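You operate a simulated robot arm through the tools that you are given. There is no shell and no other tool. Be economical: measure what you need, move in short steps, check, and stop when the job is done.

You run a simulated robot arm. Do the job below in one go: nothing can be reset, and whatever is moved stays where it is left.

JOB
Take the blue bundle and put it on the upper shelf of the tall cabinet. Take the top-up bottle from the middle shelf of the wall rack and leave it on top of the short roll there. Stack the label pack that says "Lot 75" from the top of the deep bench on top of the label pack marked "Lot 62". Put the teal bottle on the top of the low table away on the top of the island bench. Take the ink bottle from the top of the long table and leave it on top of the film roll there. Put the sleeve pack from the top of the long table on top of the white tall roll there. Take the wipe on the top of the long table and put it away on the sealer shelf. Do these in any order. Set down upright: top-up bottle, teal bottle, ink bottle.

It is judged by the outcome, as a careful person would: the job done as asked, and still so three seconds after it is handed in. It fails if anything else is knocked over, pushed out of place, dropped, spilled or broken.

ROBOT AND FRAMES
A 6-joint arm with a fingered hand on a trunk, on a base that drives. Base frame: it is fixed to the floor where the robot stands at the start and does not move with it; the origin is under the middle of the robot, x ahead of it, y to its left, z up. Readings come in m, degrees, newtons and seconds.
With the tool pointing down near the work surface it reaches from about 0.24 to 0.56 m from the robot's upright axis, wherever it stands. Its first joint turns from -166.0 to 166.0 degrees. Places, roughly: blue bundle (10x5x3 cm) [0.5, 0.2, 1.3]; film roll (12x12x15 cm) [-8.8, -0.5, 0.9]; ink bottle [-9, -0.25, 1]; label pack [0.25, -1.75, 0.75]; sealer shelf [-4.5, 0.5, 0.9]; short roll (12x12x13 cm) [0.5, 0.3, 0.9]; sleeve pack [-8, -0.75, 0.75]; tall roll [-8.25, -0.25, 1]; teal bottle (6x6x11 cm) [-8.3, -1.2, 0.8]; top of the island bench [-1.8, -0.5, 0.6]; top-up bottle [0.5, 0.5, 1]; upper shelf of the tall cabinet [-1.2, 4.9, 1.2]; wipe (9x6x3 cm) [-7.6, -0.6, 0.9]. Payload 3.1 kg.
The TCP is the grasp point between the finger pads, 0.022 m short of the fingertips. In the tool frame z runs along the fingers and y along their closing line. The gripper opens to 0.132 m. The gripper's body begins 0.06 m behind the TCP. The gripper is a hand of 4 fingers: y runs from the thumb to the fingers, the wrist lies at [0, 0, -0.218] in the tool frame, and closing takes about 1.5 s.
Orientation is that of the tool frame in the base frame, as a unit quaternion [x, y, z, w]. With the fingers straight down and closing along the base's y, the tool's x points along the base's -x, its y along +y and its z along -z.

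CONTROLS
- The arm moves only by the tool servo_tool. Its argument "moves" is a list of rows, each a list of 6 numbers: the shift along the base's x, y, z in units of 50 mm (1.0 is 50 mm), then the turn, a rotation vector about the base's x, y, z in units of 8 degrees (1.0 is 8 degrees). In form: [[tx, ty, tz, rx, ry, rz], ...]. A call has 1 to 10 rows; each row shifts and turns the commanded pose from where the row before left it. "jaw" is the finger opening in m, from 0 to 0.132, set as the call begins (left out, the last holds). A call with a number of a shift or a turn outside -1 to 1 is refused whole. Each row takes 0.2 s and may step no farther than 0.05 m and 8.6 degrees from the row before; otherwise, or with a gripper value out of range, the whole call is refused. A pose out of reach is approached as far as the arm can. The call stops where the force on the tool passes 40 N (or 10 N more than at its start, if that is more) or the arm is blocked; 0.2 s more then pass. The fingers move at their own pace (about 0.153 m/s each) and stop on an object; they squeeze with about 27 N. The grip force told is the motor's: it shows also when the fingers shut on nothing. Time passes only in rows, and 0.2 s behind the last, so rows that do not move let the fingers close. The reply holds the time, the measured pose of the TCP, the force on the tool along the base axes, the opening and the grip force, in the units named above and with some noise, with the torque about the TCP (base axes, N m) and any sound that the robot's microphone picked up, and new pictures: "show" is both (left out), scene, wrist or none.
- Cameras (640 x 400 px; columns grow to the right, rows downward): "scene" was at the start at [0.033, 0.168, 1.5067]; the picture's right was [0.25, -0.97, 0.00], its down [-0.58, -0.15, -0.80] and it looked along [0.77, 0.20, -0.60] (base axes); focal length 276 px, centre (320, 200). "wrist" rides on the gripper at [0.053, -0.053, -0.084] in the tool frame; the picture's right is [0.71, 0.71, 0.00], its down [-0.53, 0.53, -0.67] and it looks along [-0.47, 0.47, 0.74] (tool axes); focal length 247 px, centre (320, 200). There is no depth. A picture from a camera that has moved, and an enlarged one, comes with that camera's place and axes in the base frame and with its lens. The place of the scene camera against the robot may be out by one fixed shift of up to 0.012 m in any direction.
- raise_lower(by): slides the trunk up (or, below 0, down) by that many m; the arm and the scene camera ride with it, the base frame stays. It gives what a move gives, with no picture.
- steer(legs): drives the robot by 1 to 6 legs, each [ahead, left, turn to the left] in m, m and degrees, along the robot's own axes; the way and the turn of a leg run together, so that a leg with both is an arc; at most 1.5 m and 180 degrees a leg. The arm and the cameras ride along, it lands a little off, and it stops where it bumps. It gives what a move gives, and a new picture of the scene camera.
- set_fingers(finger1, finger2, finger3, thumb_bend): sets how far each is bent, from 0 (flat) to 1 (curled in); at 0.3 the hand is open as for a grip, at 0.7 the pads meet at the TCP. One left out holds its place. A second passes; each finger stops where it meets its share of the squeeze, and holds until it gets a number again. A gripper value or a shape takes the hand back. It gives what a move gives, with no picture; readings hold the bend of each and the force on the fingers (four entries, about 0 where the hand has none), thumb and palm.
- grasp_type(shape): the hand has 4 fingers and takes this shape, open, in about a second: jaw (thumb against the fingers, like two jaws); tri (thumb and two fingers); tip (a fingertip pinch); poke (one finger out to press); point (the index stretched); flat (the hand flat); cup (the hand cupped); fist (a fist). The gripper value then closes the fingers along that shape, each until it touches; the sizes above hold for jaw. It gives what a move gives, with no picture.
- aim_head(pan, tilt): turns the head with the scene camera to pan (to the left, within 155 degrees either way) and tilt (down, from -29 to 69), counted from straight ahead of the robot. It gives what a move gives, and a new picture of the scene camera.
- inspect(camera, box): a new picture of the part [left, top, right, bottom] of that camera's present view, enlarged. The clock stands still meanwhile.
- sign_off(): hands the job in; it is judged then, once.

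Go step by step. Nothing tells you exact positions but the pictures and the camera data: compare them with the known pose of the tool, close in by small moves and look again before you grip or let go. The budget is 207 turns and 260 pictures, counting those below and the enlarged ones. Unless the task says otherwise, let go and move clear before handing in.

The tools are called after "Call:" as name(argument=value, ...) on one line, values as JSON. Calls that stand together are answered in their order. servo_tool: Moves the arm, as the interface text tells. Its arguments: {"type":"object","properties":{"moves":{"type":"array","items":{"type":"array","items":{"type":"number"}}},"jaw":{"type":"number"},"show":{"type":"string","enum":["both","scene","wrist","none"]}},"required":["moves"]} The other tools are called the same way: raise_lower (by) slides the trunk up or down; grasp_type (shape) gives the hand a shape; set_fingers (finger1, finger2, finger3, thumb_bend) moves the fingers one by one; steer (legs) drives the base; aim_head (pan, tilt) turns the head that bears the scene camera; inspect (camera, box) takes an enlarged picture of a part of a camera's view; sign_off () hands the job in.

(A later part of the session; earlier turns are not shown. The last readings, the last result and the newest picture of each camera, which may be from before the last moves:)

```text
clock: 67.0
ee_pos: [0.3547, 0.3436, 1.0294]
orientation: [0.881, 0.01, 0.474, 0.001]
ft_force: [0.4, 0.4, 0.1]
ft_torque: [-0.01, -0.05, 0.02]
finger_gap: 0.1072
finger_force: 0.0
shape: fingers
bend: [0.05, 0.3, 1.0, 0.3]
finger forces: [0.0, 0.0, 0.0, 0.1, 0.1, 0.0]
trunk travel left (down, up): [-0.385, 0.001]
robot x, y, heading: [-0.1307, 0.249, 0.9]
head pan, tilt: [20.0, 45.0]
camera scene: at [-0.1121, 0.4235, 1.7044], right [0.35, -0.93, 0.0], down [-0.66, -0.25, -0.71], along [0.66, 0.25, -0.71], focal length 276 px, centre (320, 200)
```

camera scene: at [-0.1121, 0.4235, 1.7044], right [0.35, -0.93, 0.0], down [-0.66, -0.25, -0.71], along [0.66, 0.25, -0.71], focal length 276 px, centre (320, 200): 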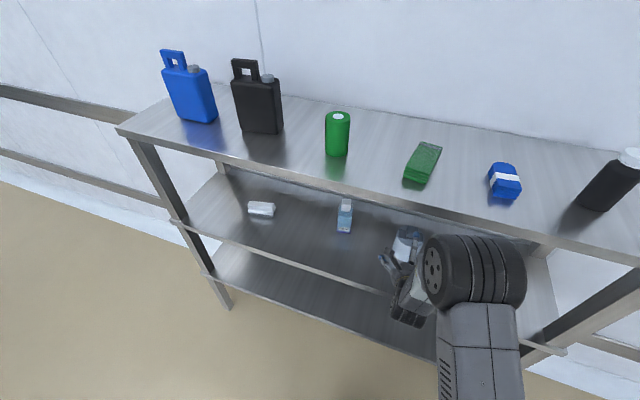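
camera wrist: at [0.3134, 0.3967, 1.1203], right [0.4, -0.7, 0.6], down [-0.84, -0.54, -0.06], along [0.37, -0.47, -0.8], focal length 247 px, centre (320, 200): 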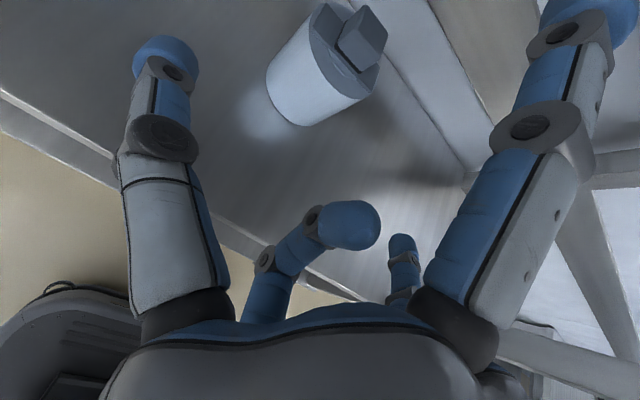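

The knob really is part of the roll, so the bottle will stand on its flat top. Next I'll level the tool and move left to look at the top-up bottle.

Call:
steer(legs=[[-0.08, 0.24, 0]])

Call:
servo_tool(moves=[[0, 0, -0.1, 0, -1, 0], [0, 0, -0.1, 0, -1, 0], [0, 0, -0.1, 0, -1, 0], [0, 0, -0.1, 0, -1, 0], [0, 0, 0, 0, -0.2, 0], [0, 0, 0, 0, 0, 0]], show="none")

Call:
set_fingers(finger1=0.3, finger2=0.3, finger3=0.3, thumb_bend=0.3)

Call:
servo_tool(moves=[[0, 0, 0, 0, 0, 0]])

```text
clock: 68.8
ee_pos: [0.2709, 0.5856, 1.0298]
orientation: [0.881, 0.011, 0.473, 0.0]
ft_force: [-0.3, -0.2, -0.2]
ft_torque: [-0.04, 0.02, 0.0]
finger_gap: 0.1068
finger_force: 0.0
shape: fingers
bend: [0.05, 0.3, 1.0, 0.3]
finger forces: [0.0, 0.0, 0.0, 0.0, 0.0, 0.0]
trunk travel left (down, up): [-0.385, 0.001]
robot x, y, heading: [-0.2206, 0.4915, 0.7]
head pan, tilt: [20.0, 45.0]
camera scene: at [-0.1969, 0.6653, 1.7043], right [0.36, -0.93, 0.0], down [-0.66, -0.25, -0.71], along [0.66, 0.25, -0.71], focal length 276 px, centre (320, 200)
```

scene: 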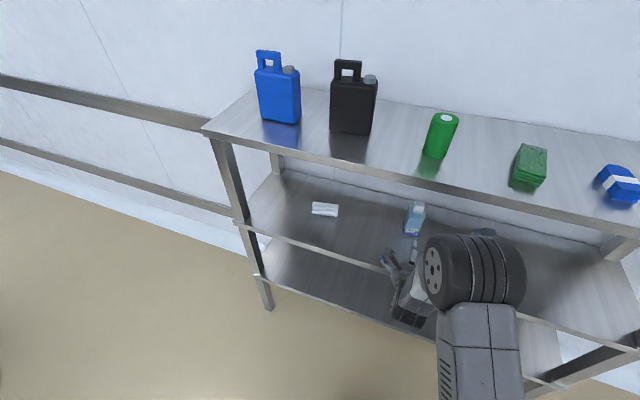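

```text
clock: 70.2
ee_pos: [0.2702, 0.5851, 1.0075]
orientation: [0.707, 0.011, 0.707, 0.003]
ft_force: [0.2, 0.0, 1.0]
ft_torque: [-0.02, -0.02, 0.0]
finger_gap: 0.1072
finger_force: 0.2
shape: fingers
bend: [0.05, 0.3, 1.0, 0.3]
finger forces: [0.1, 0.1, 0.0, 0.0, 0.0, 0.0]
trunk travel left (down, up): [-0.385, 0.001]
robot x, y, heading: [-0.2165, 0.4911, 1.2]
head pan, tilt: [20.0, 45.0]
```

```text
clock: 71.2
ee_pos: [0.2711, 0.5863, 1.0086]
orientation: [0.707, 0.011, 0.707, 0.003]
ft_force: [-0.3, 0.3, -0.4]
ft_torque: [-0.03, -0.02, 0.01]
finger_gap: 0.088
finger_force: 0.0
shape: fingers
bend: [0.3, 0.3, 0.3, 0.3]
finger forces: [0.0, 0.0, 0.1, 0.1, 0.0, 0.0]
trunk travel left (down, up): [-0.385, 0.001]
robot x, y, heading: [-0.2187, 0.49, 1.2]
head pan, tilt: [20.0, 45.0]
```

```text
clock: 71.6
ee_pos: [0.2709, 0.5839, 1.0089]
orientation: [0.707, 0.011, 0.707, 0.003]
ft_force: [-0.2, -0.4, 0.7]
ft_torque: [-0.03, -0.01, -0.01]
finger_gap: 0.0882
finger_force: 0.1
shape: fingers
bend: [0.3, 0.3, 0.3, 0.3]
finger forces: [0.1, 0.1, 0.0, 0.0, 0.1, 0.0]
trunk travel left (down, up): [-0.385, 0.001]
robot x, y, heading: [-0.2205, 0.4913, 1.0]
head pan, tilt: [20.0, 45.0]
camera scene: at [-0.1966, 0.6647, 1.7044], right [0.36, -0.93, 0.0], down [-0.66, -0.25, -0.71], along [0.66, 0.25, -0.71], focal length 276 px, centre (320, 200)
camera wrist: at [0.1871, 0.6391, 1.0612], right [0.01, -0.69, 0.72], down [-0.66, -0.54, -0.52], along [0.75, -0.47, -0.46], focal length 247 px, centre (320, 200)
```

scene: 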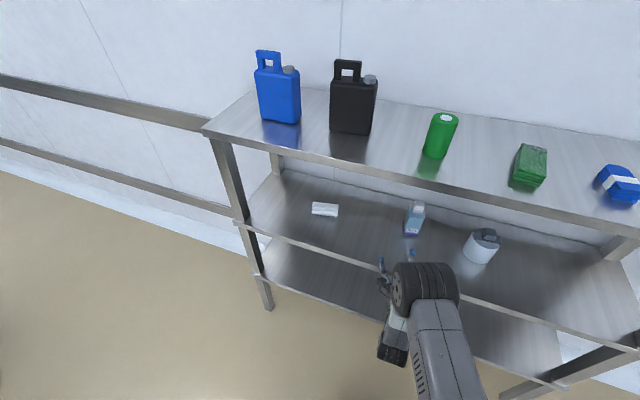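
wrist: 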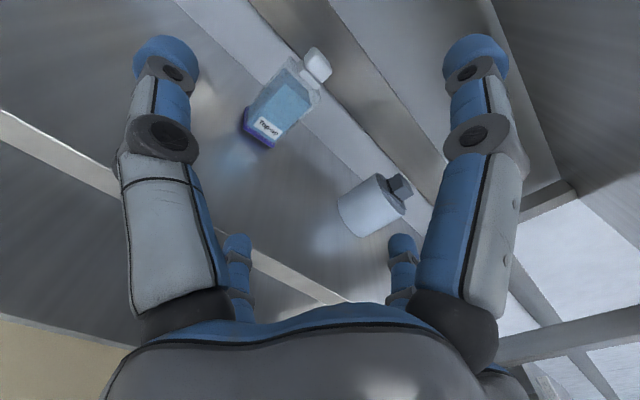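

The fingers form a cross, so for an upright bottle I'll roll the hand 45°. Two fingers then pass on each side, and the wrist camera ends up on top.

Call:
servo_tool(moves=[[0, 0, 0, 1, 0, 0], [0, 0, 0, 1, 0, 0], [0, 0, 0, 1, 0, 0], [0, 0, -0.2, 1, 0, 0], [0, 0, -0.2, 1, 0, 0], [0, 0, -0.2, 0.62, 0, -0.2], [0, 0, 0, 0, 0, 0]], jaw=0.132)

```text
clock: 73.2
ee_pos: [0.2725, 0.5847, 0.9805]
orientation: [0.651, -0.27, 0.661, -0.259]
ft_force: [-0.2, -0.4, -0.4]
ft_torque: [0.0, -0.01, -0.02]
finger_gap: 0.132
finger_force: 0.0
shape: tip
bend: [0.11, 0.3, 0.11, 0.3]
finger forces: [0.0, 0.0, 0.0, 0.0, 0.0, 0.1]
trunk travel left (down, up): [-0.385, 0.001]
robot x, y, heading: [-0.2177, 0.4888, 1.1]
head pan, tilt: [20.0, 45.0]
camera scene: at [-0.1967, 0.6645, 1.7044], right [0.36, -0.93, 0.0], down [-0.66, -0.25, -0.71], along [0.66, 0.25, -0.71], focal length 276 px, centre (320, 200)
camera wrist: at [0.1872, 0.5883, 1.0546], right [-0.02, -1.0, 0.02], down [-0.66, 0.0, -0.75], along [0.75, -0.03, -0.66], focal length 247 px, centre (320, 200)
```

scene: 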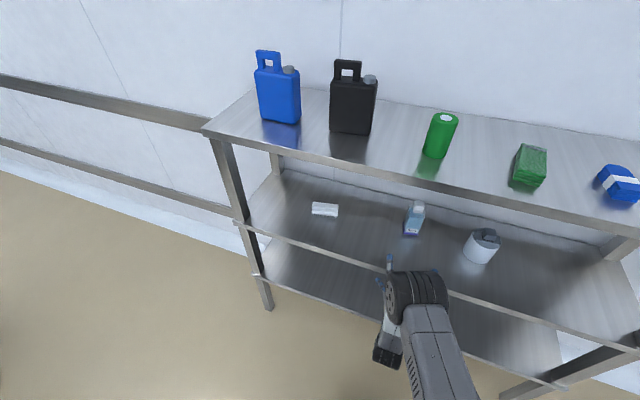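
wrist: 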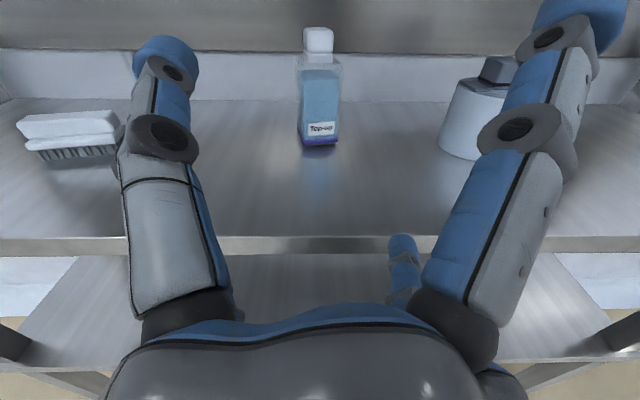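

Call:
grasp_type(shape="jaw")

Call:
steer(legs=[[0.12, 0, -1]])

Call:
servo_tool(moves=[[0.3, 0, -0.35, 0, 0, 0], [0.3, 0, -0.35, 0, 0, 0], [0, 0, 0, 0, 0, 0]], jaw=0.132, show="wrist")

```text
clock: 74.1
ee_pos: [0.2702, 0.5848, 0.9799]
orientation: [0.651, -0.27, 0.661, -0.259]
ft_force: [1.0, -0.1, -0.8]
ft_torque: [0.01, 0.03, 0.02]
finger_gap: 0.132
finger_force: 0.0
shape: jaw
bend: [0.3, 0.3, 0.3, 0.3]
finger forces: [0.0, 0.0, 0.0, 0.0, 0.0, 0.1]
trunk travel left (down, up): [-0.385, 0.001]
robot x, y, heading: [-0.2167, 0.491, 0.9]
head pan, tilt: [20.0, 45.0]
```

```text
clock: 75.3
ee_pos: [0.3928, 0.5771, 0.9791]
orientation: [0.649, -0.275, 0.663, -0.253]
ft_force: [0.4, -0.1, -0.4]
ft_torque: [0.0, -0.02, 0.02]
finger_gap: 0.1319
finger_force: 0.1
shape: jaw
bend: [0.3, 0.3, 0.3, 0.3]
finger forces: [0.0, 0.0, 0.0, 0.0, 0.0, 0.0]
trunk travel left (down, up): [-0.385, 0.001]
robot x, y, heading: [-0.0957, 0.4898, 0.2]
head pan, tilt: [20.0, 45.0]
camera scene: at [-0.0732, 0.6656, 1.7044], right [0.34, -0.94, 0.0], down [-0.66, -0.24, -0.71], along [0.66, 0.24, -0.71], focal length 276 px, centre (320, 200)
```

scene: 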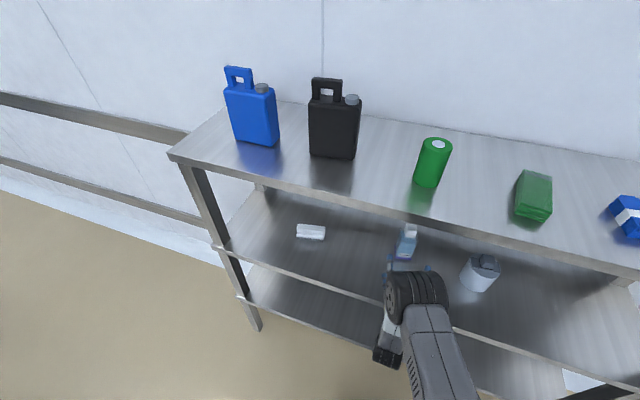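

```text
clock: 76.2
ee_pos: [0.4225, 0.5767, 0.9443]
orientation: [0.648, -0.276, 0.663, -0.252]
ft_force: [-0.2, 0.1, -0.1]
ft_torque: [-0.02, 0.02, -0.01]
finger_gap: 0.1318
finger_force: 0.1
shape: jaw
bend: [0.3, 0.3, 0.3, 0.3]
finger forces: [0.1, 0.0, 0.0, 0.0, 0.0, 0.0]
trunk travel left (down, up): [-0.385, 0.001]
robot x, y, heading: [-0.0947, 0.4892, -0.0]
head pan, tilt: [20.0, 45.0]
camera wrist: at [0.3389, 0.5813, 1.0194], right [-0.04, -1.0, 0.02], down [-0.66, 0.01, -0.75], along [0.75, -0.04, -0.66], focal length 247 px, centre (320, 200)
```

wrist: 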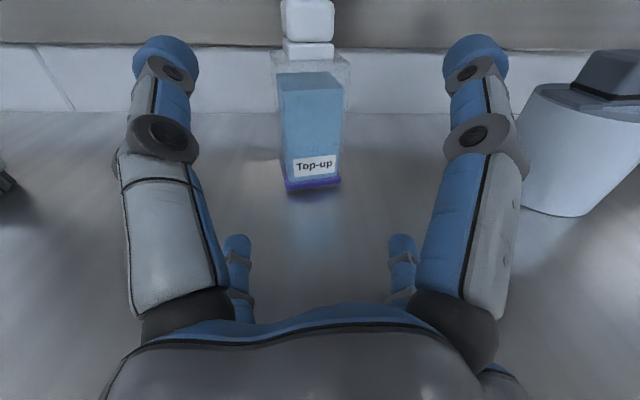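

Call:
servo_tool(moves=[[0.75, 0.02, 0, 0, 0, 0], [0.75, 0.02, 0, 0, 0, 0], [0.6, 0, 0, 0, 0, 0], [0, 0, 0, 0, 0, 0]], show="wrist")

```text
clock: 77.2
ee_pos: [0.5285, 0.5777, 0.9427]
orientation: [0.649, -0.275, 0.663, -0.253]
ft_force: [0.4, 0.3, 0.3]
ft_torque: [0.01, -0.01, -0.01]
finger_gap: 0.1317
finger_force: 0.1
shape: jaw
bend: [0.3, 0.3, 0.3, 0.3]
finger forces: [0.1, 0.0, 0.1, 0.1, 0.0, 0.0]
trunk travel left (down, up): [-0.385, 0.001]
robot x, y, heading: [-0.0947, 0.4887, -0.0]
head pan, tilt: [20.0, 45.0]
camera wrist: at [0.4452, 0.5842, 1.0178], right [-0.04, -1.0, 0.02], down [-0.66, 0.01, -0.75], along [0.75, -0.04, -0.66], focal length 247 px, centre (320, 200)
```

wrist: 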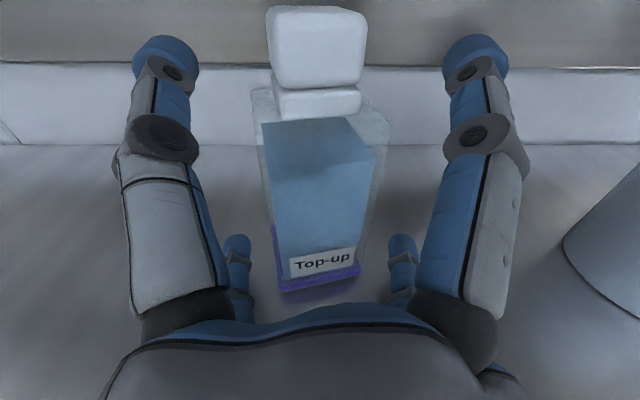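

Call:
servo_tool(moves=[[0, 0, 0, 0, 0, 0], [0, 0, 0, 0, 0, 0], [0, 0, 0, 0, 0, 0], [0, 0, 0, 0, 0, 0], [0, 0, 0, 0, 0, 0], [0, 0, 0, 0, 0, 0], [0, 0, 0, 0, 0, 0]], jaw=0.02, show="wrist")

```text
clock: 78.8
ee_pos: [0.5289, 0.5785, 0.9428]
orientation: [0.648, -0.276, 0.663, -0.253]
ft_force: [1.6, -1.0, 1.2]
ft_torque: [-0.1, -0.04, 0.05]
finger_gap: 0.0759
finger_force: 26.9
shape: jaw
bend: [0.32, 0.33, 0.32, 0.7]
finger forces: [26.5, 26.4, 24.3, 0.0, 26.3, 0.0]
trunk travel left (down, up): [-0.385, 0.001]
robot x, y, heading: [-0.1037, 0.4908, -0.0]
head pan, tilt: [20.0, 45.0]
camera wrist: at [0.4452, 0.5842, 1.018], right [-0.04, -1.0, 0.02], down [-0.66, 0.01, -0.75], along [0.75, -0.04, -0.66], focal length 247 px, centre (320, 200)
```

wrist: 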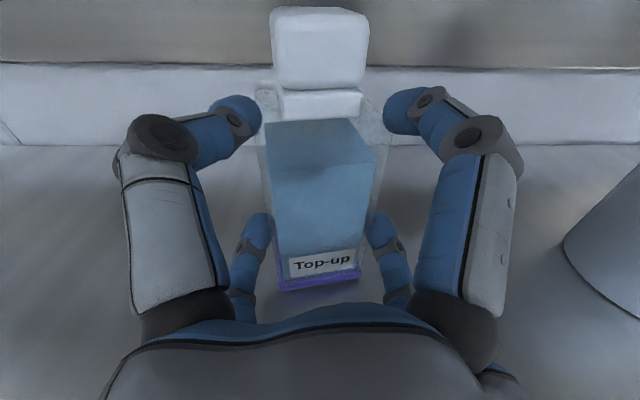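

All four fingers hold it. I'm lifting clear and carrying it right, to just short of the roll.

Call:
servo_tool(moves=[[0, 0, 0.5, 0, 0, 0], [0, 0, 0.8, 0, 0, 0], [0, 0, 0.8, 0, 0, 0], [0, 0, 0.6, 0, 0, 0], [0, -0.8, 0, 0, 0, 0], [0, -0.8, 0, 0, 0, 0], [0, 0, 0, 0, 0, 0]])

```text
clock: 80.3
ee_pos: [0.5224, 0.5565, 1.0794]
orientation: [0.646, -0.285, 0.665, -0.243]
ft_force: [1.3, 0.2, -3.4]
ft_torque: [0.0, 0.11, -0.03]
finger_gap: 0.0743
finger_force: 26.6
shape: jaw
bend: [0.32, 0.33, 0.32, 0.7]
finger forces: [22.1, 22.9, 21.3, 0.0, 21.7, 0.0]
out of reach, approached as far as the arm can: row 5, 6
trunk travel left (down, up): [-0.385, 0.001]
robot x, y, heading: [-0.0982, 0.4924, -0.0]
head pan, tilt: [20.0, 45.0]
camera scene: at [-0.073, 0.6655, 1.7044], right [0.34, -0.94, 0.0], down [-0.66, -0.24, -0.71], along [0.66, 0.24, -0.71], focal length 276 px, centre (320, 200)
camera wrist: at [0.4398, 0.5628, 1.1557], right [-0.07, -1.0, 0.02], down [-0.66, 0.03, -0.75], along [0.74, -0.06, -0.67], focal length 247 px, centre (320, 200)
```

scene: 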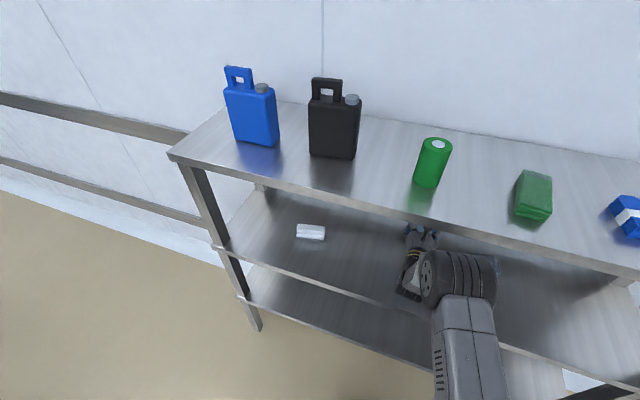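
wrist: 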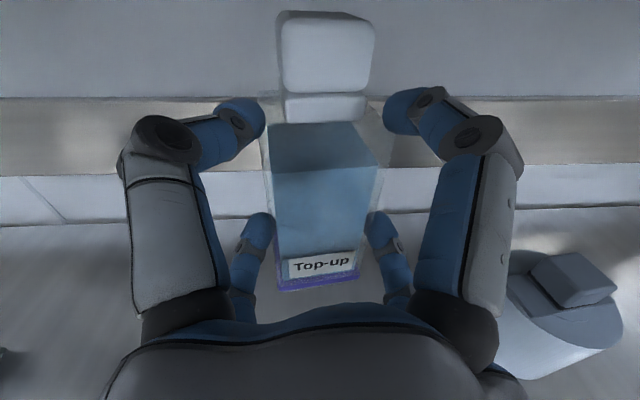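

Call:
steer(legs=[[0, -0.16, 0]])

Call:
servo_tool(moves=[[0, 0, 0, 0, 0, 0]], show="wrist")

```text
clock: 81.8
ee_pos: [0.5241, 0.3938, 1.0802]
orientation: [0.646, -0.284, 0.665, -0.244]
ft_force: [0.4, 0.0, -3.5]
ft_torque: [0.01, 0.1, -0.01]
finger_gap: 0.0645
finger_force: 27.5
shape: jaw
bend: [0.37, 0.32, 0.33, 0.67]
finger forces: [17.4, 27.5, 22.5, 0.0, 15.8, 0.0]
trunk travel left (down, up): [-0.385, 0.001]
robot x, y, heading: [-0.0989, 0.3314, 0.2]
head pan, tilt: [20.0, 45.0]
heard: snap
camera scene: at [-0.0733, 0.5018, 1.7044], right [0.35, -0.94, 0.0], down [-0.66, -0.24, -0.71], along [0.66, 0.24, -0.71], focal length 276 px, centre (320, 200)
```

scene: 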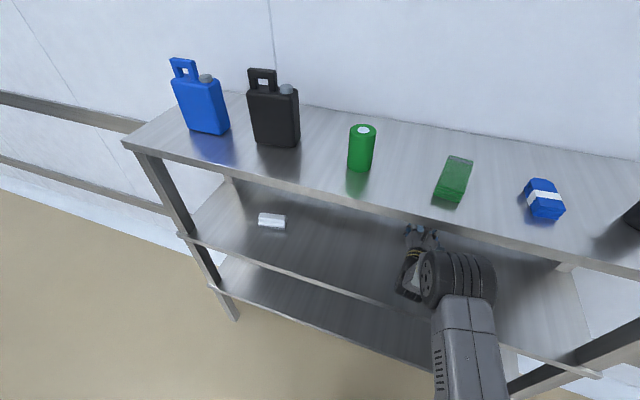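

```text
clock: 82.2
ee_pos: [0.5229, 0.3944, 1.0802]
orientation: [0.647, -0.284, 0.665, -0.244]
ft_force: [-0.2, -0.1, -3.6]
ft_torque: [-0.02, 0.09, 0.0]
finger_gap: 0.0644
finger_force: 26.9
shape: jaw
bend: [0.37, 0.32, 0.33, 0.67]
finger forces: [17.4, 27.4, 22.7, 0.1, 15.7, 0.1]
trunk travel left (down, up): [-0.385, 0.001]
robot x, y, heading: [-0.099, 0.3282, 0.0]
head pan, tilt: [20.0, 45.0]
camera wrist: at [0.4398, 0.4027, 1.1552], right [-0.06, -1.0, 0.02], down [-0.67, 0.03, -0.75], along [0.74, -0.06, -0.67], focal length 247 px, centre (320, 200)
```

wrist: 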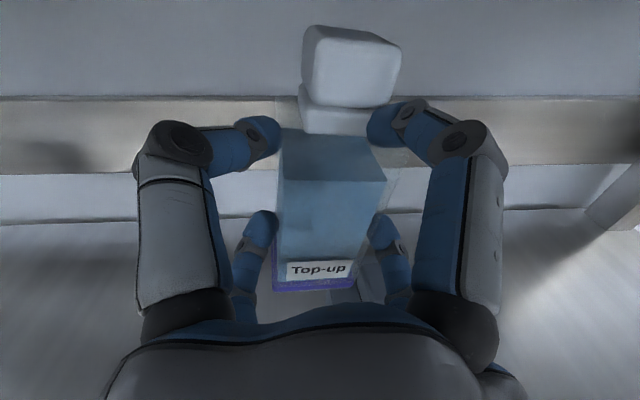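

A snap was heard and the bottle twisted slightly in the grip. I'm looking closely before moving.

Call:
inspect(camera="wrist", box=[220, 10, 460, 310])

Call:
inspect(camera="scene", box=[360, 200, 560, 340])

```text
1.33 times, centred on (340, 160) of wrist
camera zoom: at [0.4398, 0.4027, 1.1552], right [-0.06, -1.0, 0.02], down [-0.67, 0.03, -0.75], along [0.74, -0.06, -0.67], focal length 329 px, centre (293, 253)
```

zoom: 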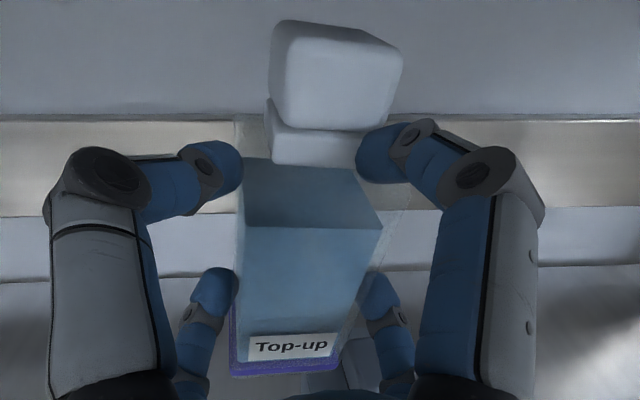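

```text
2.86 times, centred on (460, 270) of scene
camera zoom: at [-0.0733, 0.5041, 1.7042], right [0.35, -0.94, 0.0], down [-0.66, -0.25, -0.71], along [0.66, 0.24, -0.71], focal length 789 px, centre (-80, 0)
```

zoom: 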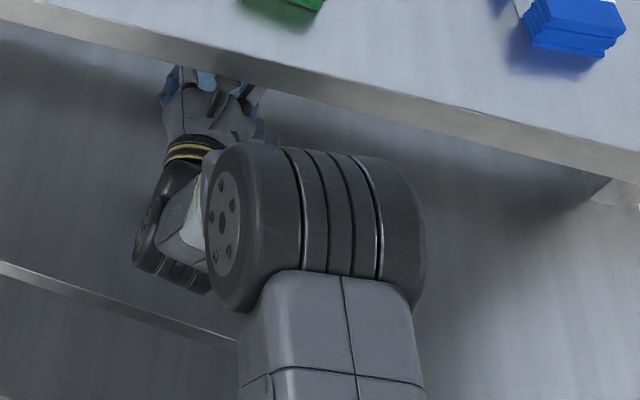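

Call:
servo_tool(moves=[[0, 0, 0.4, 0, 0, 0], [0, 0, 0.4, 0, 0, 0], [0, 0, 0, 0, 0, 0]], show="wrist")

Call:
steer(legs=[[-0.25, 0.15, 0]])

Call:
servo_tool(moves=[[0, 0, 0, 0, 0, 0]], show="wrist")

```text
clock: 83.0
ee_pos: [0.5239, 0.3941, 1.1202]
orientation: [0.646, -0.283, 0.665, -0.244]
ft_force: [-0.1, -0.5, -4.3]
ft_torque: [0.01, 0.09, 0.01]
finger_gap: 0.0641
finger_force: 27.3
shape: jaw
bend: [0.37, 0.32, 0.33, 0.67]
finger forces: [17.4, 27.3, 22.5, 0.0, 15.5, 0.0]
trunk travel left (down, up): [-0.385, 0.001]
robot x, y, heading: [-0.0979, 0.326, 0.0]
head pan, tilt: [20.0, 45.0]
camera wrist: at [0.4401, 0.4007, 1.1958], right [-0.06, -1.0, 0.02], down [-0.67, 0.03, -0.75], along [0.74, -0.06, -0.67], focal length 247 px, centre (320, 200)
```

wrist: 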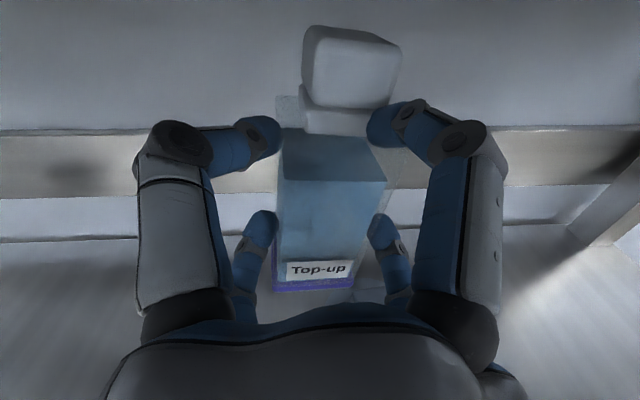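

```text
clock: 85.0
ee_pos: [0.2675, 0.5454, 1.1207]
orientation: [0.646, -0.282, 0.665, -0.247]
ft_force: [0.8, -0.4, -3.3]
ft_torque: [0.0, 0.09, 0.0]
finger_gap: 0.0645
finger_force: 26.4
shape: jaw
bend: [0.37, 0.32, 0.33, 0.67]
finger forces: [17.5, 27.3, 22.5, 0.0, 15.7, 0.0]
trunk travel left (down, up): [-0.385, 0.001]
robot x, y, heading: [-0.3536, 0.4766, 0.5]
head pan, tilt: [20.0, 45.0]
camera scene: at [-0.329, 0.6525, 1.7043], right [0.35, -0.94, 0.0], down [-0.66, -0.25, -0.71], along [0.66, 0.25, -0.71], focal length 276 px, centre (320, 200)
```

scene: 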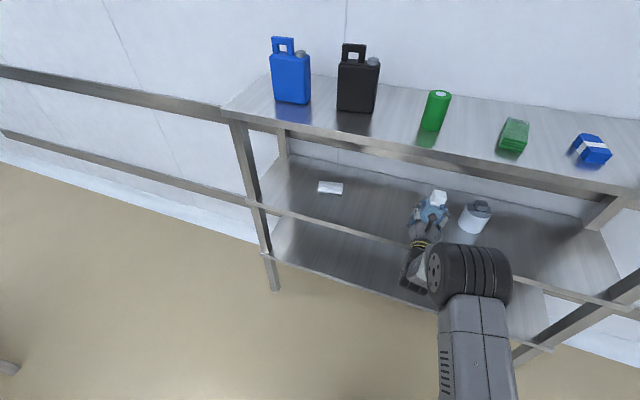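

```text
clock: 85.4
ee_pos: [0.2705, 0.5447, 1.1193]
orientation: [0.647, -0.283, 0.664, -0.245]
ft_force: [-0.3, -0.5, -4.1]
ft_torque: [0.01, 0.11, 0.0]
finger_gap: 0.0645
finger_force: 27.3
shape: jaw
bend: [0.37, 0.32, 0.33, 0.67]
finger forces: [17.6, 27.3, 22.5, 0.1, 15.5, 0.0]
trunk travel left (down, up): [-0.385, 0.001]
robot x, y, heading: [-0.3553, 0.4789, 0.3]
head pan, tilt: [20.0, 45.0]
camera wrist: at [0.1855, 0.5518, 1.1951], right [-0.06, -1.0, 0.02], down [-0.67, 0.02, -0.75], along [0.74, -0.06, -0.67], focal length 247 px, centre (320, 200)
```

wrist: 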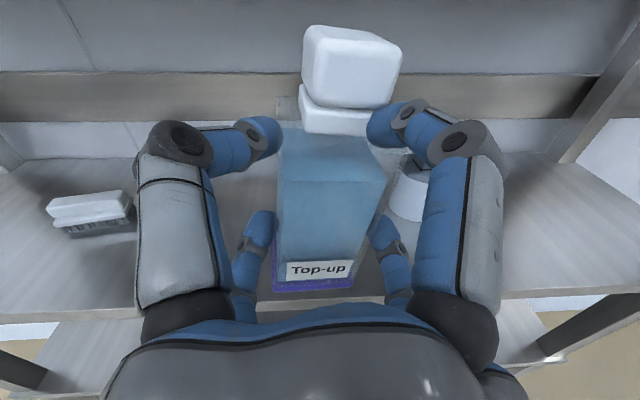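

Call:
inspect(camera="scene", box=[390, 170, 510, 250])

Call:
inspect(camera="wrist", box=[240, 10, 420, 310])

```text
5.00 times, centred on (450, 210) of scene
camera zoom: at [-0.3277, 0.6518, 1.7044], right [0.35, -0.94, 0.0], down [-0.66, -0.25, -0.71], along [0.66, 0.25, -0.71], focal length 1381 px, centre (-330, 150)
```

zoom: 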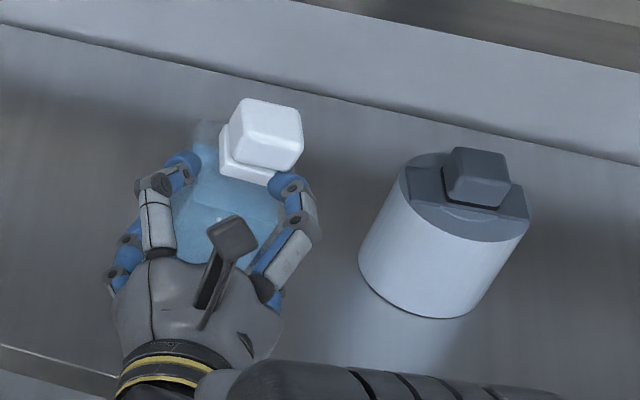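

```text
1.33 times, centred on (330, 160) of wrist
camera zoom: at [0.1855, 0.5518, 1.1951], right [-0.06, -1.0, 0.02], down [-0.67, 0.02, -0.75], along [0.74, -0.06, -0.67], focal length 329 px, centre (307, 253)
```

zoom: 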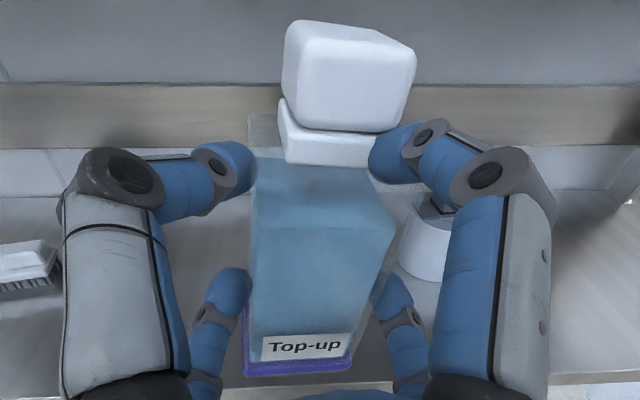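

Call:
steer(legs=[[0.17, 0.02, 0]])

Call:
servo_tool(moves=[[0, 0, 0, -0.45, 0, 0], [0, 0, 0, -0.45, 0, 0], [0, 0, 0, 0, 0, 0]], show="wrist")

Call:
inspect(camera="wrist", box=[440, 180, 640, 380])

```text
clock: 86.9
ee_pos: [0.4401, 0.5656, 1.1196]
orientation: [0.646, -0.283, 0.665, -0.244]
ft_force: [-0.3, -0.8, -4.0]
ft_torque: [-0.02, 0.12, 0.02]
finger_gap: 0.0642
finger_force: 27.3
shape: jaw
bend: [0.37, 0.32, 0.33, 0.67]
finger forces: [17.6, 27.3, 22.5, 0.1, 15.6, 0.1]
trunk travel left (down, up): [-0.385, 0.001]
robot x, y, heading: [-0.1806, 0.4962, 0.3]
head pan, tilt: [20.0, 45.0]
camera scene: at [-0.1562, 0.6736, 1.7043], right [0.35, -0.94, 0.0], down [-0.66, -0.25, -0.71], along [0.66, 0.25, -0.71], focal length 276 px, centre (320, 200)
```

scene: 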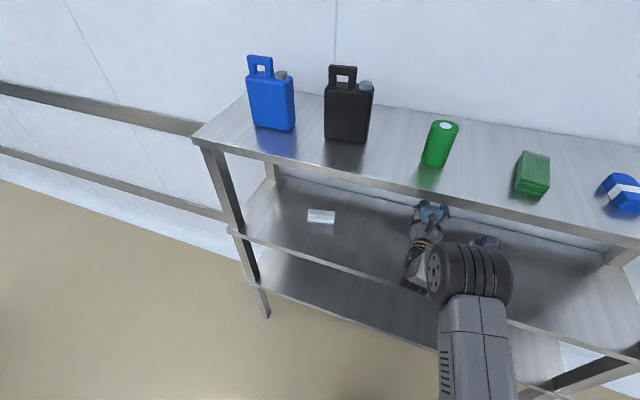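

```text
clock: 87.7
ee_pos: [0.4394, 0.5651, 1.1201]
orientation: [0.661, -0.241, 0.681, -0.203]
ft_force: [1.2, -0.7, -3.6]
ft_torque: [0.04, 0.1, 0.01]
finger_gap: 0.0642
finger_force: 27.2
shape: jaw
bend: [0.37, 0.32, 0.33, 0.67]
finger forces: [17.5, 27.2, 22.8, 0.0, 15.7, 0.0]
trunk travel left (down, up): [-0.385, 0.001]
robot x, y, heading: [-0.1812, 0.5023, 0.5]
head pan, tilt: [20.0, 45.0]
camera wrist: at [0.3558, 0.5817, 1.1942], right [-0.06, -0.99, 0.15], down [-0.67, -0.07, -0.74], along [0.74, -0.14, -0.65], focal length 247 px, centre (320, 200)
```

wrist: 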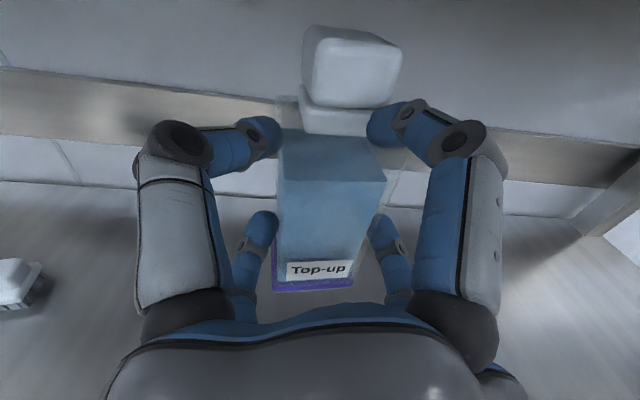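

```text
2.00 times, centred on (540, 280) of wrist
camera zoom: at [0.3558, 0.5817, 1.1942], right [-0.06, -0.99, 0.15], down [-0.67, -0.07, -0.74], along [0.74, -0.14, -0.65], focal length 494 px, centre (-120, 40)
```

zoom: 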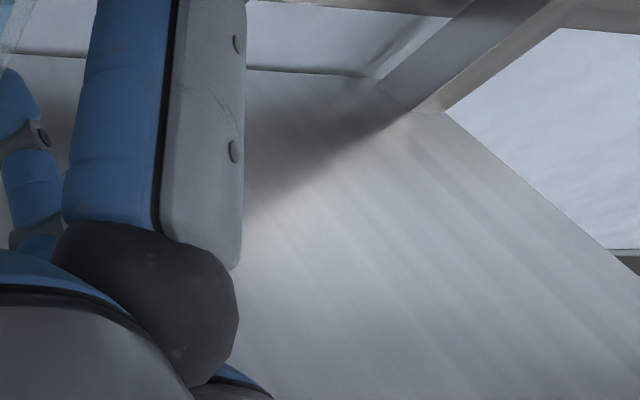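

Call:
servo_tool(moves=[[0.7, 0, 0, 0, 0, 0], [0.7, 0, 0, 0, 0, 0], [0.4, 0, 0, 0, 0, 0], [0, 0, 0, 0, 0, 0]], show="wrist")

Call:
inspect(camera="wrist", box=[440, 200, 640, 400])

```text
clock: 88.7
ee_pos: [0.5295, 0.5675, 1.1176]
orientation: [0.661, -0.242, 0.681, -0.203]
ft_force: [0.2, -0.6, -3.2]
ft_torque: [0.01, 0.11, -0.02]
finger_gap: 0.0643
finger_force: 27.4
shape: jaw
bend: [0.37, 0.32, 0.34, 0.67]
finger forces: [17.4, 27.1, 22.8, 0.0, 15.7, 0.0]
trunk travel left (down, up): [-0.385, 0.001]
robot x, y, heading: [-0.1833, 0.4987, 0.3]
head pan, tilt: [20.0, 45.0]
camera wrist: at [0.4468, 0.5832, 1.1923], right [-0.06, -0.99, 0.14], down [-0.67, -0.07, -0.74], along [0.74, -0.14, -0.65], focal length 247 px, centre (320, 200)
```

wrist: 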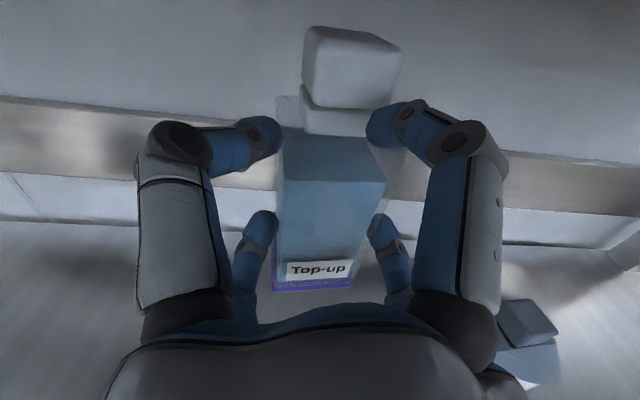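

```text
2.00 times, centred on (540, 300) of wrist
camera zoom: at [0.4468, 0.5832, 1.1923], right [-0.06, -0.99, 0.14], down [-0.67, -0.07, -0.74], along [0.74, -0.14, -0.65], focal length 494 px, centre (-120, 0)
```

zoom: 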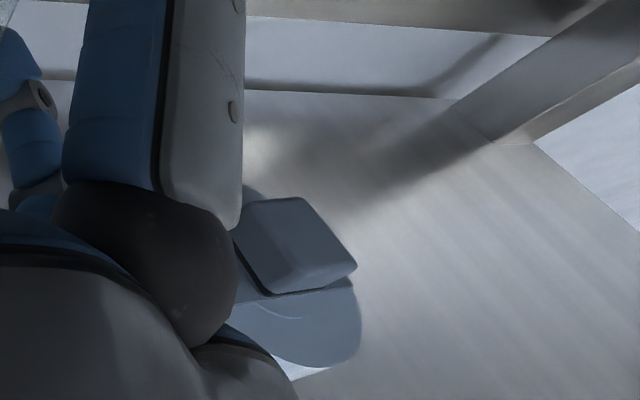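

The roll hasn't moved. The bottle is upright again after correcting the hand roll, so I'll carry it over above the knob.

Call:
steer(legs=[[-0.01, -0.1, 0], [0, -0.116, 0]])

Call:
servo_tool(moves=[[0, 0, -0.3, 0, 0, 0], [0, 0, 0, 0, 0, 0]], show="wrist")

```text
clock: 90.7
ee_pos: [0.5221, 0.3507, 1.1176]
orientation: [0.661, -0.239, 0.68, -0.206]
ft_force: [0.2, -0.4, -3.8]
ft_torque: [0.03, 0.12, 0.03]
finger_gap: 0.0643
finger_force: 26.8
shape: jaw
bend: [0.37, 0.32, 0.34, 0.67]
finger forces: [17.4, 27.3, 23.0, 0.0, 15.8, 0.0]
trunk travel left (down, up): [-0.385, 0.001]
robot x, y, heading: [-0.1915, 0.2768, 0.4]
head pan, tilt: [20.0, 45.0]
camera scene: at [-0.166, 0.4536, 1.7044], right [0.35, -0.94, 0.0], down [-0.66, -0.25, -0.71], along [0.66, 0.25, -0.71], focal length 276 px, centre (320, 200)
```

scene: 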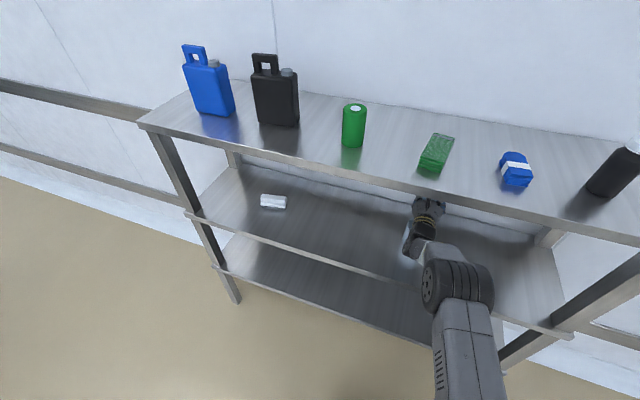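

```text
clock: 91.3
ee_pos: [0.521, 0.3502, 1.1029]
orientation: [0.661, -0.24, 0.68, -0.205]
ft_force: [-0.3, 0.5, -2.9]
ft_torque: [0.03, 0.14, 0.01]
finger_gap: 0.0644
finger_force: 27.5
shape: jaw
bend: [0.37, 0.32, 0.34, 0.66]
finger forces: [17.6, 27.3, 22.8, 0.1, 15.6, 0.0]
trunk travel left (down, up): [-0.385, 0.001]
robot x, y, heading: [-0.1869, 0.2779, 0.9]
head pan, tilt: [20.0, 45.0]
camera wrist: at [0.4371, 0.3659, 1.177], right [-0.06, -0.99, 0.14], down [-0.67, -0.07, -0.74], along [0.74, -0.14, -0.65], focal length 247 px, centre (320, 200)
```

wrist: 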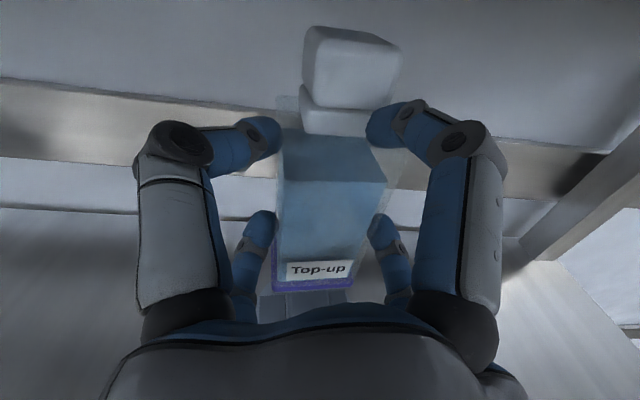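

Call:
inspect(camera="wrist", box=[240, 220, 400, 320])

Call:
servo_tool(moves=[[-0.1, 0, -0.25, 0, 0, 0], [0, 0, -0.25, 0, 0, 0], [0, 0, 0, 0, 0, 0]], show="none")

Call:
inspect(camera="wrist", box=[240, 220, 400, 320])

```text
4.00 times, centred on (320, 270) of wrist
camera zoom: at [0.4371, 0.3659, 1.177], right [-0.06, -0.99, 0.14], down [-0.67, -0.07, -0.74], along [0.74, -0.14, -0.65], focal length 988 px, centre (320, -80)
```

zoom: 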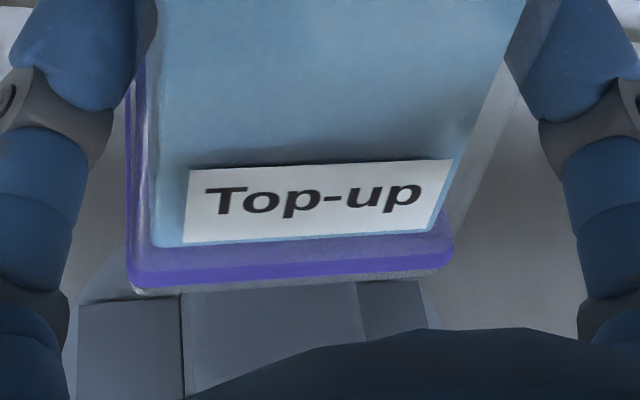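

```text
clock: 92.1
ee_pos: [0.5148, 0.351, 1.0783]
orientation: [0.661, -0.238, 0.681, -0.206]
ft_force: [0.4, 0.4, -3.3]
ft_torque: [0.0, 0.12, 0.04]
finger_gap: 0.0639
finger_force: 27.4
shape: jaw
bend: [0.37, 0.32, 0.34, 0.66]
finger forces: [17.5, 27.2, 22.9, 0.1, 15.6, 0.0]
trunk travel left (down, up): [-0.385, 0.001]
robot x, y, heading: [-0.1913, 0.2777, 0.7]
head pan, tilt: [20.0, 45.0]
```

```text
4.00 times, centred on (320, 270) of wrist
camera zoom: at [0.4318, 0.3666, 1.1525], right [-0.05, -0.99, 0.14], down [-0.66, -0.07, -0.74], along [0.74, -0.14, -0.65], focal length 988 px, centre (320, -80)
```

zoom: 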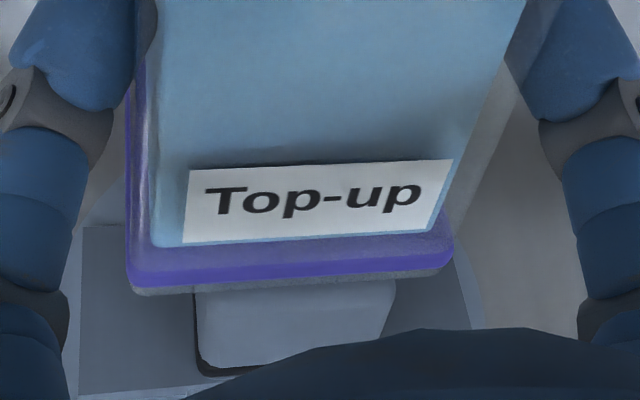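

Call:
servo_tool(moves=[[0, 0, -0.15, 0, 0, 0], [0, 0, -0.1, 0, 0, 0], [0, 0, 0, 0, 0, 0]], show="none")

Call:
inspect(camera="wrist", box=[240, 220, 400, 320])

```text
clock: 92.9
ee_pos: [0.5143, 0.3521, 1.0706]
orientation: [0.657, -0.239, 0.684, -0.207]
ft_force: [3.4, -1.0, 18.6]
ft_torque: [-0.07, -0.26, -0.01]
finger_gap: 0.0642
finger_force: 27.1
shape: jaw
bend: [0.37, 0.31, 0.34, 0.66]
finger forces: [23.7, 32.4, 29.3, 0.0, 12.9, 0.1]
trunk travel left (down, up): [-0.385, 0.001]
robot x, y, heading: [-0.1906, 0.2768, 0.7]
head pan, tilt: [20.0, 45.0]
```

```text
4.00 times, centred on (320, 270) of wrist
camera zoom: at [0.4306, 0.3674, 1.1451], right [-0.06, -0.99, 0.14], down [-0.66, -0.07, -0.75], along [0.75, -0.14, -0.64], focal length 988 px, centre (320, -80)
```

zoom: 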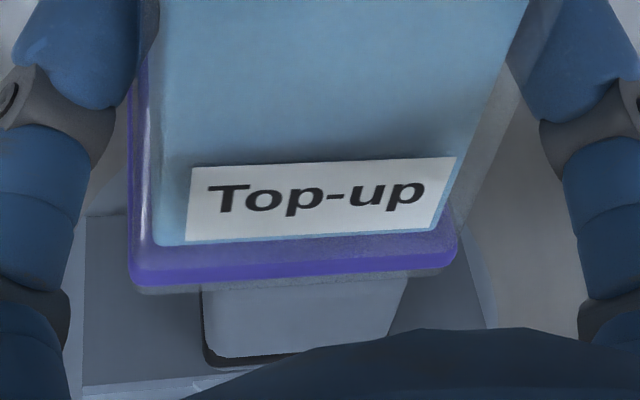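

Call:
servo_tool(moves=[[0, 0, 0.08, 0, 0, 0], [0, 0, 0, 0, 0, 0]], show="wrist")

```text
clock: 93.5
ee_pos: [0.5151, 0.3512, 1.0723]
orientation: [0.66, -0.239, 0.682, -0.206]
ft_force: [4.7, 1.6, 17.0]
ft_torque: [-0.08, -0.41, 0.01]
finger_gap: 0.0643
finger_force: 27.2
shape: jaw
bend: [0.37, 0.31, 0.34, 0.66]
finger forces: [23.4, 32.2, 29.5, 0.0, 13.1, 0.0]
trunk travel left (down, up): [-0.385, 0.001]
robot x, y, heading: [-0.1923, 0.2826, 0.5]
head pan, tilt: [20.0, 45.0]
camera wrist: at [0.4309, 0.3674, 1.1458], right [-0.06, -0.99, 0.14], down [-0.66, -0.07, -0.75], along [0.75, -0.14, -0.65], focal length 247 px, centre (320, 200)
```

wrist: 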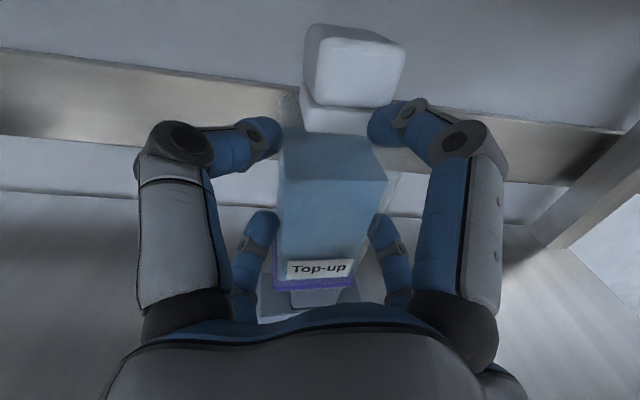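

Call:
servo_tool(moves=[[0, 0, 0.04, 0, 0, 0], [0, 0, 0, 0, 0, 0]], show="none")

Call:
servo_tool(moves=[[0, 0, 0.03, 0, 0, 0], [0, 0, 0, 0, 0, 0]], show="none")

```text
clock: 94.1
ee_pos: [0.5149, 0.3511, 1.0725]
orientation: [0.661, -0.24, 0.681, -0.206]
ft_force: [4.5, 1.9, 13.2]
ft_torque: [-0.04, -0.36, 0.09]
finger_gap: 0.064
finger_force: 27.2
shape: jaw
bend: [0.37, 0.31, 0.34, 0.66]
finger forces: [21.9, 30.9, 28.6, 0.0, 13.9, 0.1]
trunk travel left (down, up): [-0.385, 0.001]
robot x, y, heading: [-0.1882, 0.2803, 0.7]
head pan, tilt: [20.0, 45.0]
```

```text
clock: 94.7
ee_pos: [0.5158, 0.3517, 1.0717]
orientation: [0.662, -0.24, 0.68, -0.205]
ft_force: [1.1, 0.9, 5.2]
ft_torque: [-0.12, -0.11, 0.08]
finger_gap: 0.0641
finger_force: 26.6
shape: jaw
bend: [0.37, 0.31, 0.34, 0.66]
finger forces: [19.9, 29.7, 25.9, 0.1, 14.5, 0.0]
trunk travel left (down, up): [-0.385, 0.001]
robot x, y, heading: [-0.1928, 0.2774, 0.6]
head pan, tilt: [20.0, 45.0]
```

Call:
servo_tool(moves=[[0, 0, 0.02, 0, 0, 0], [0, 0, 0, 0, 0, 0]], show="none")

Call:
servo_tool(moves=[[0, 0, 0, 0, 0, 0], [0, 0, 0, 0, 0, 0]], jaw=0.085, show="wrist")

```text
clock: 95.3
ee_pos: [0.516, 0.3517, 1.0717]
orientation: [0.662, -0.239, 0.68, -0.205]
ft_force: [-0.9, 0.8, -2.2]
ft_torque: [-0.02, 0.14, 0.0]
finger_gap: 0.064
finger_force: 26.8
shape: jaw
bend: [0.37, 0.31, 0.34, 0.66]
finger forces: [17.8, 28.1, 24.4, 0.0, 14.7, 0.0]
trunk travel left (down, up): [-0.385, 0.001]
robot x, y, heading: [-0.1887, 0.278, 0.7]
head pan, tilt: [20.0, 45.0]
```

```text
clock: 95.9
ee_pos: [0.517, 0.3514, 1.0749]
orientation: [0.661, -0.239, 0.681, -0.206]
ft_force: [-0.3, -0.1, 0.2]
ft_torque: [0.03, 0.02, 0.02]
finger_gap: 0.0848
finger_force: 0.1
shape: jaw
bend: [0.3, 0.3, 0.3, 0.7]
finger forces: [0.2, 0.3, 0.1, 0.0, 0.1, 0.1]
trunk travel left (down, up): [-0.385, 0.001]
robot x, y, heading: [-0.1945, 0.2792, 0.6]
head pan, tilt: [20.0, 45.0]
camera wrist: at [0.4323, 0.3669, 1.1492], right [-0.06, -0.99, 0.14], down [-0.66, -0.07, -0.74], along [0.75, -0.14, -0.65], focal length 247 px, centre (320, 200)
```

wrist: 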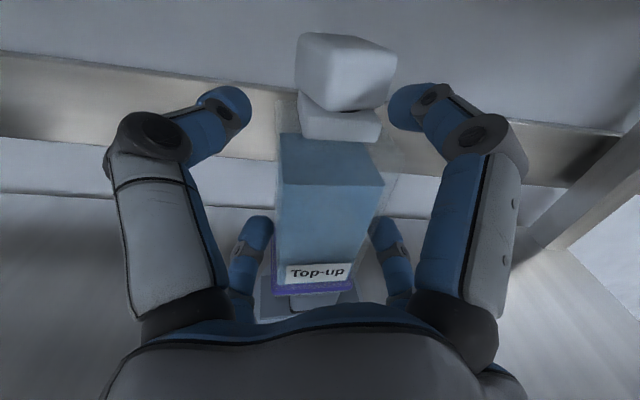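

It stands on the knob by itself. I'll open fully and back straight out.

Call:
servo_tool(moves=[[0, 0, 0, 0, 0, 0], [0, 0, 0, 0, 0, 0], [0, 0, 0, 0, 0, 0], [-0.3, 0, 0, 0, 0, 0], [-0.6, 0, 0, 0, 0, 0], [-0.8, 0, 0, 0, 0, 0], [-0.8, 0, 0, 0, 0, 0]], jaw=0.132)

```text
clock: 97.5
ee_pos: [0.3905, 0.3512, 1.0741]
orientation: [0.661, -0.239, 0.681, -0.205]
ft_force: [0.1, -0.8, 0.6]
ft_torque: [0.04, 0.03, 0.03]
finger_gap: 0.132
finger_force: 0.0
shape: jaw
bend: [0.3, 0.3, 0.3, 0.3]
finger forces: [0.0, 0.1, 0.0, 0.1, 0.1, 0.1]
trunk travel left (down, up): [-0.385, 0.001]
robot x, y, heading: [-0.1907, 0.2799, 0.5]
head pan, tilt: [20.0, 45.0]
camera scene: at [-0.1677, 0.4537, 1.7044], right [0.35, -0.94, 0.0], down [-0.66, -0.25, -0.71], along [0.66, 0.25, -0.71], focal length 276 px, centre (320, 200)
camera wrist: at [0.3065, 0.3666, 1.1487], right [-0.06, -0.99, 0.14], down [-0.66, -0.07, -0.74], along [0.75, -0.14, -0.65], focal length 247 px, centre (320, 200)
```

scene: 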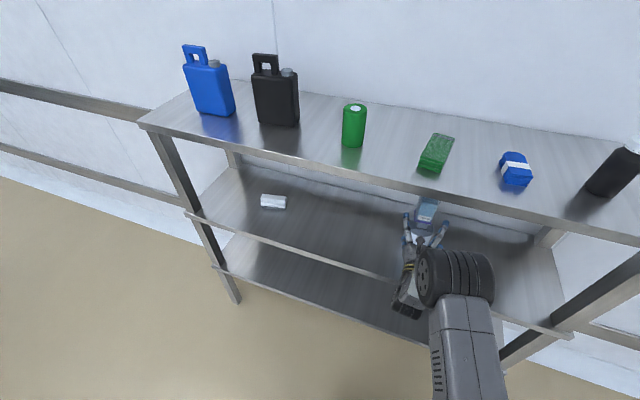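
wrist: 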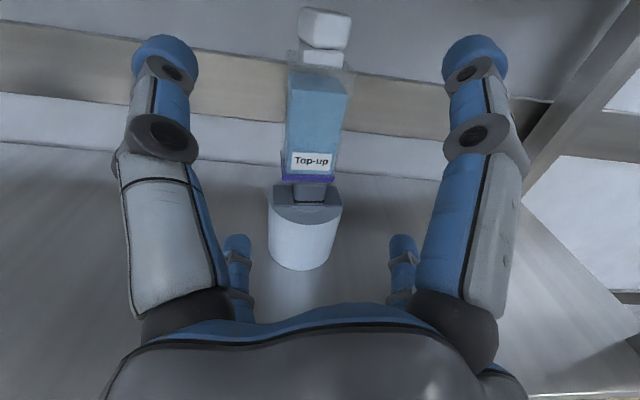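

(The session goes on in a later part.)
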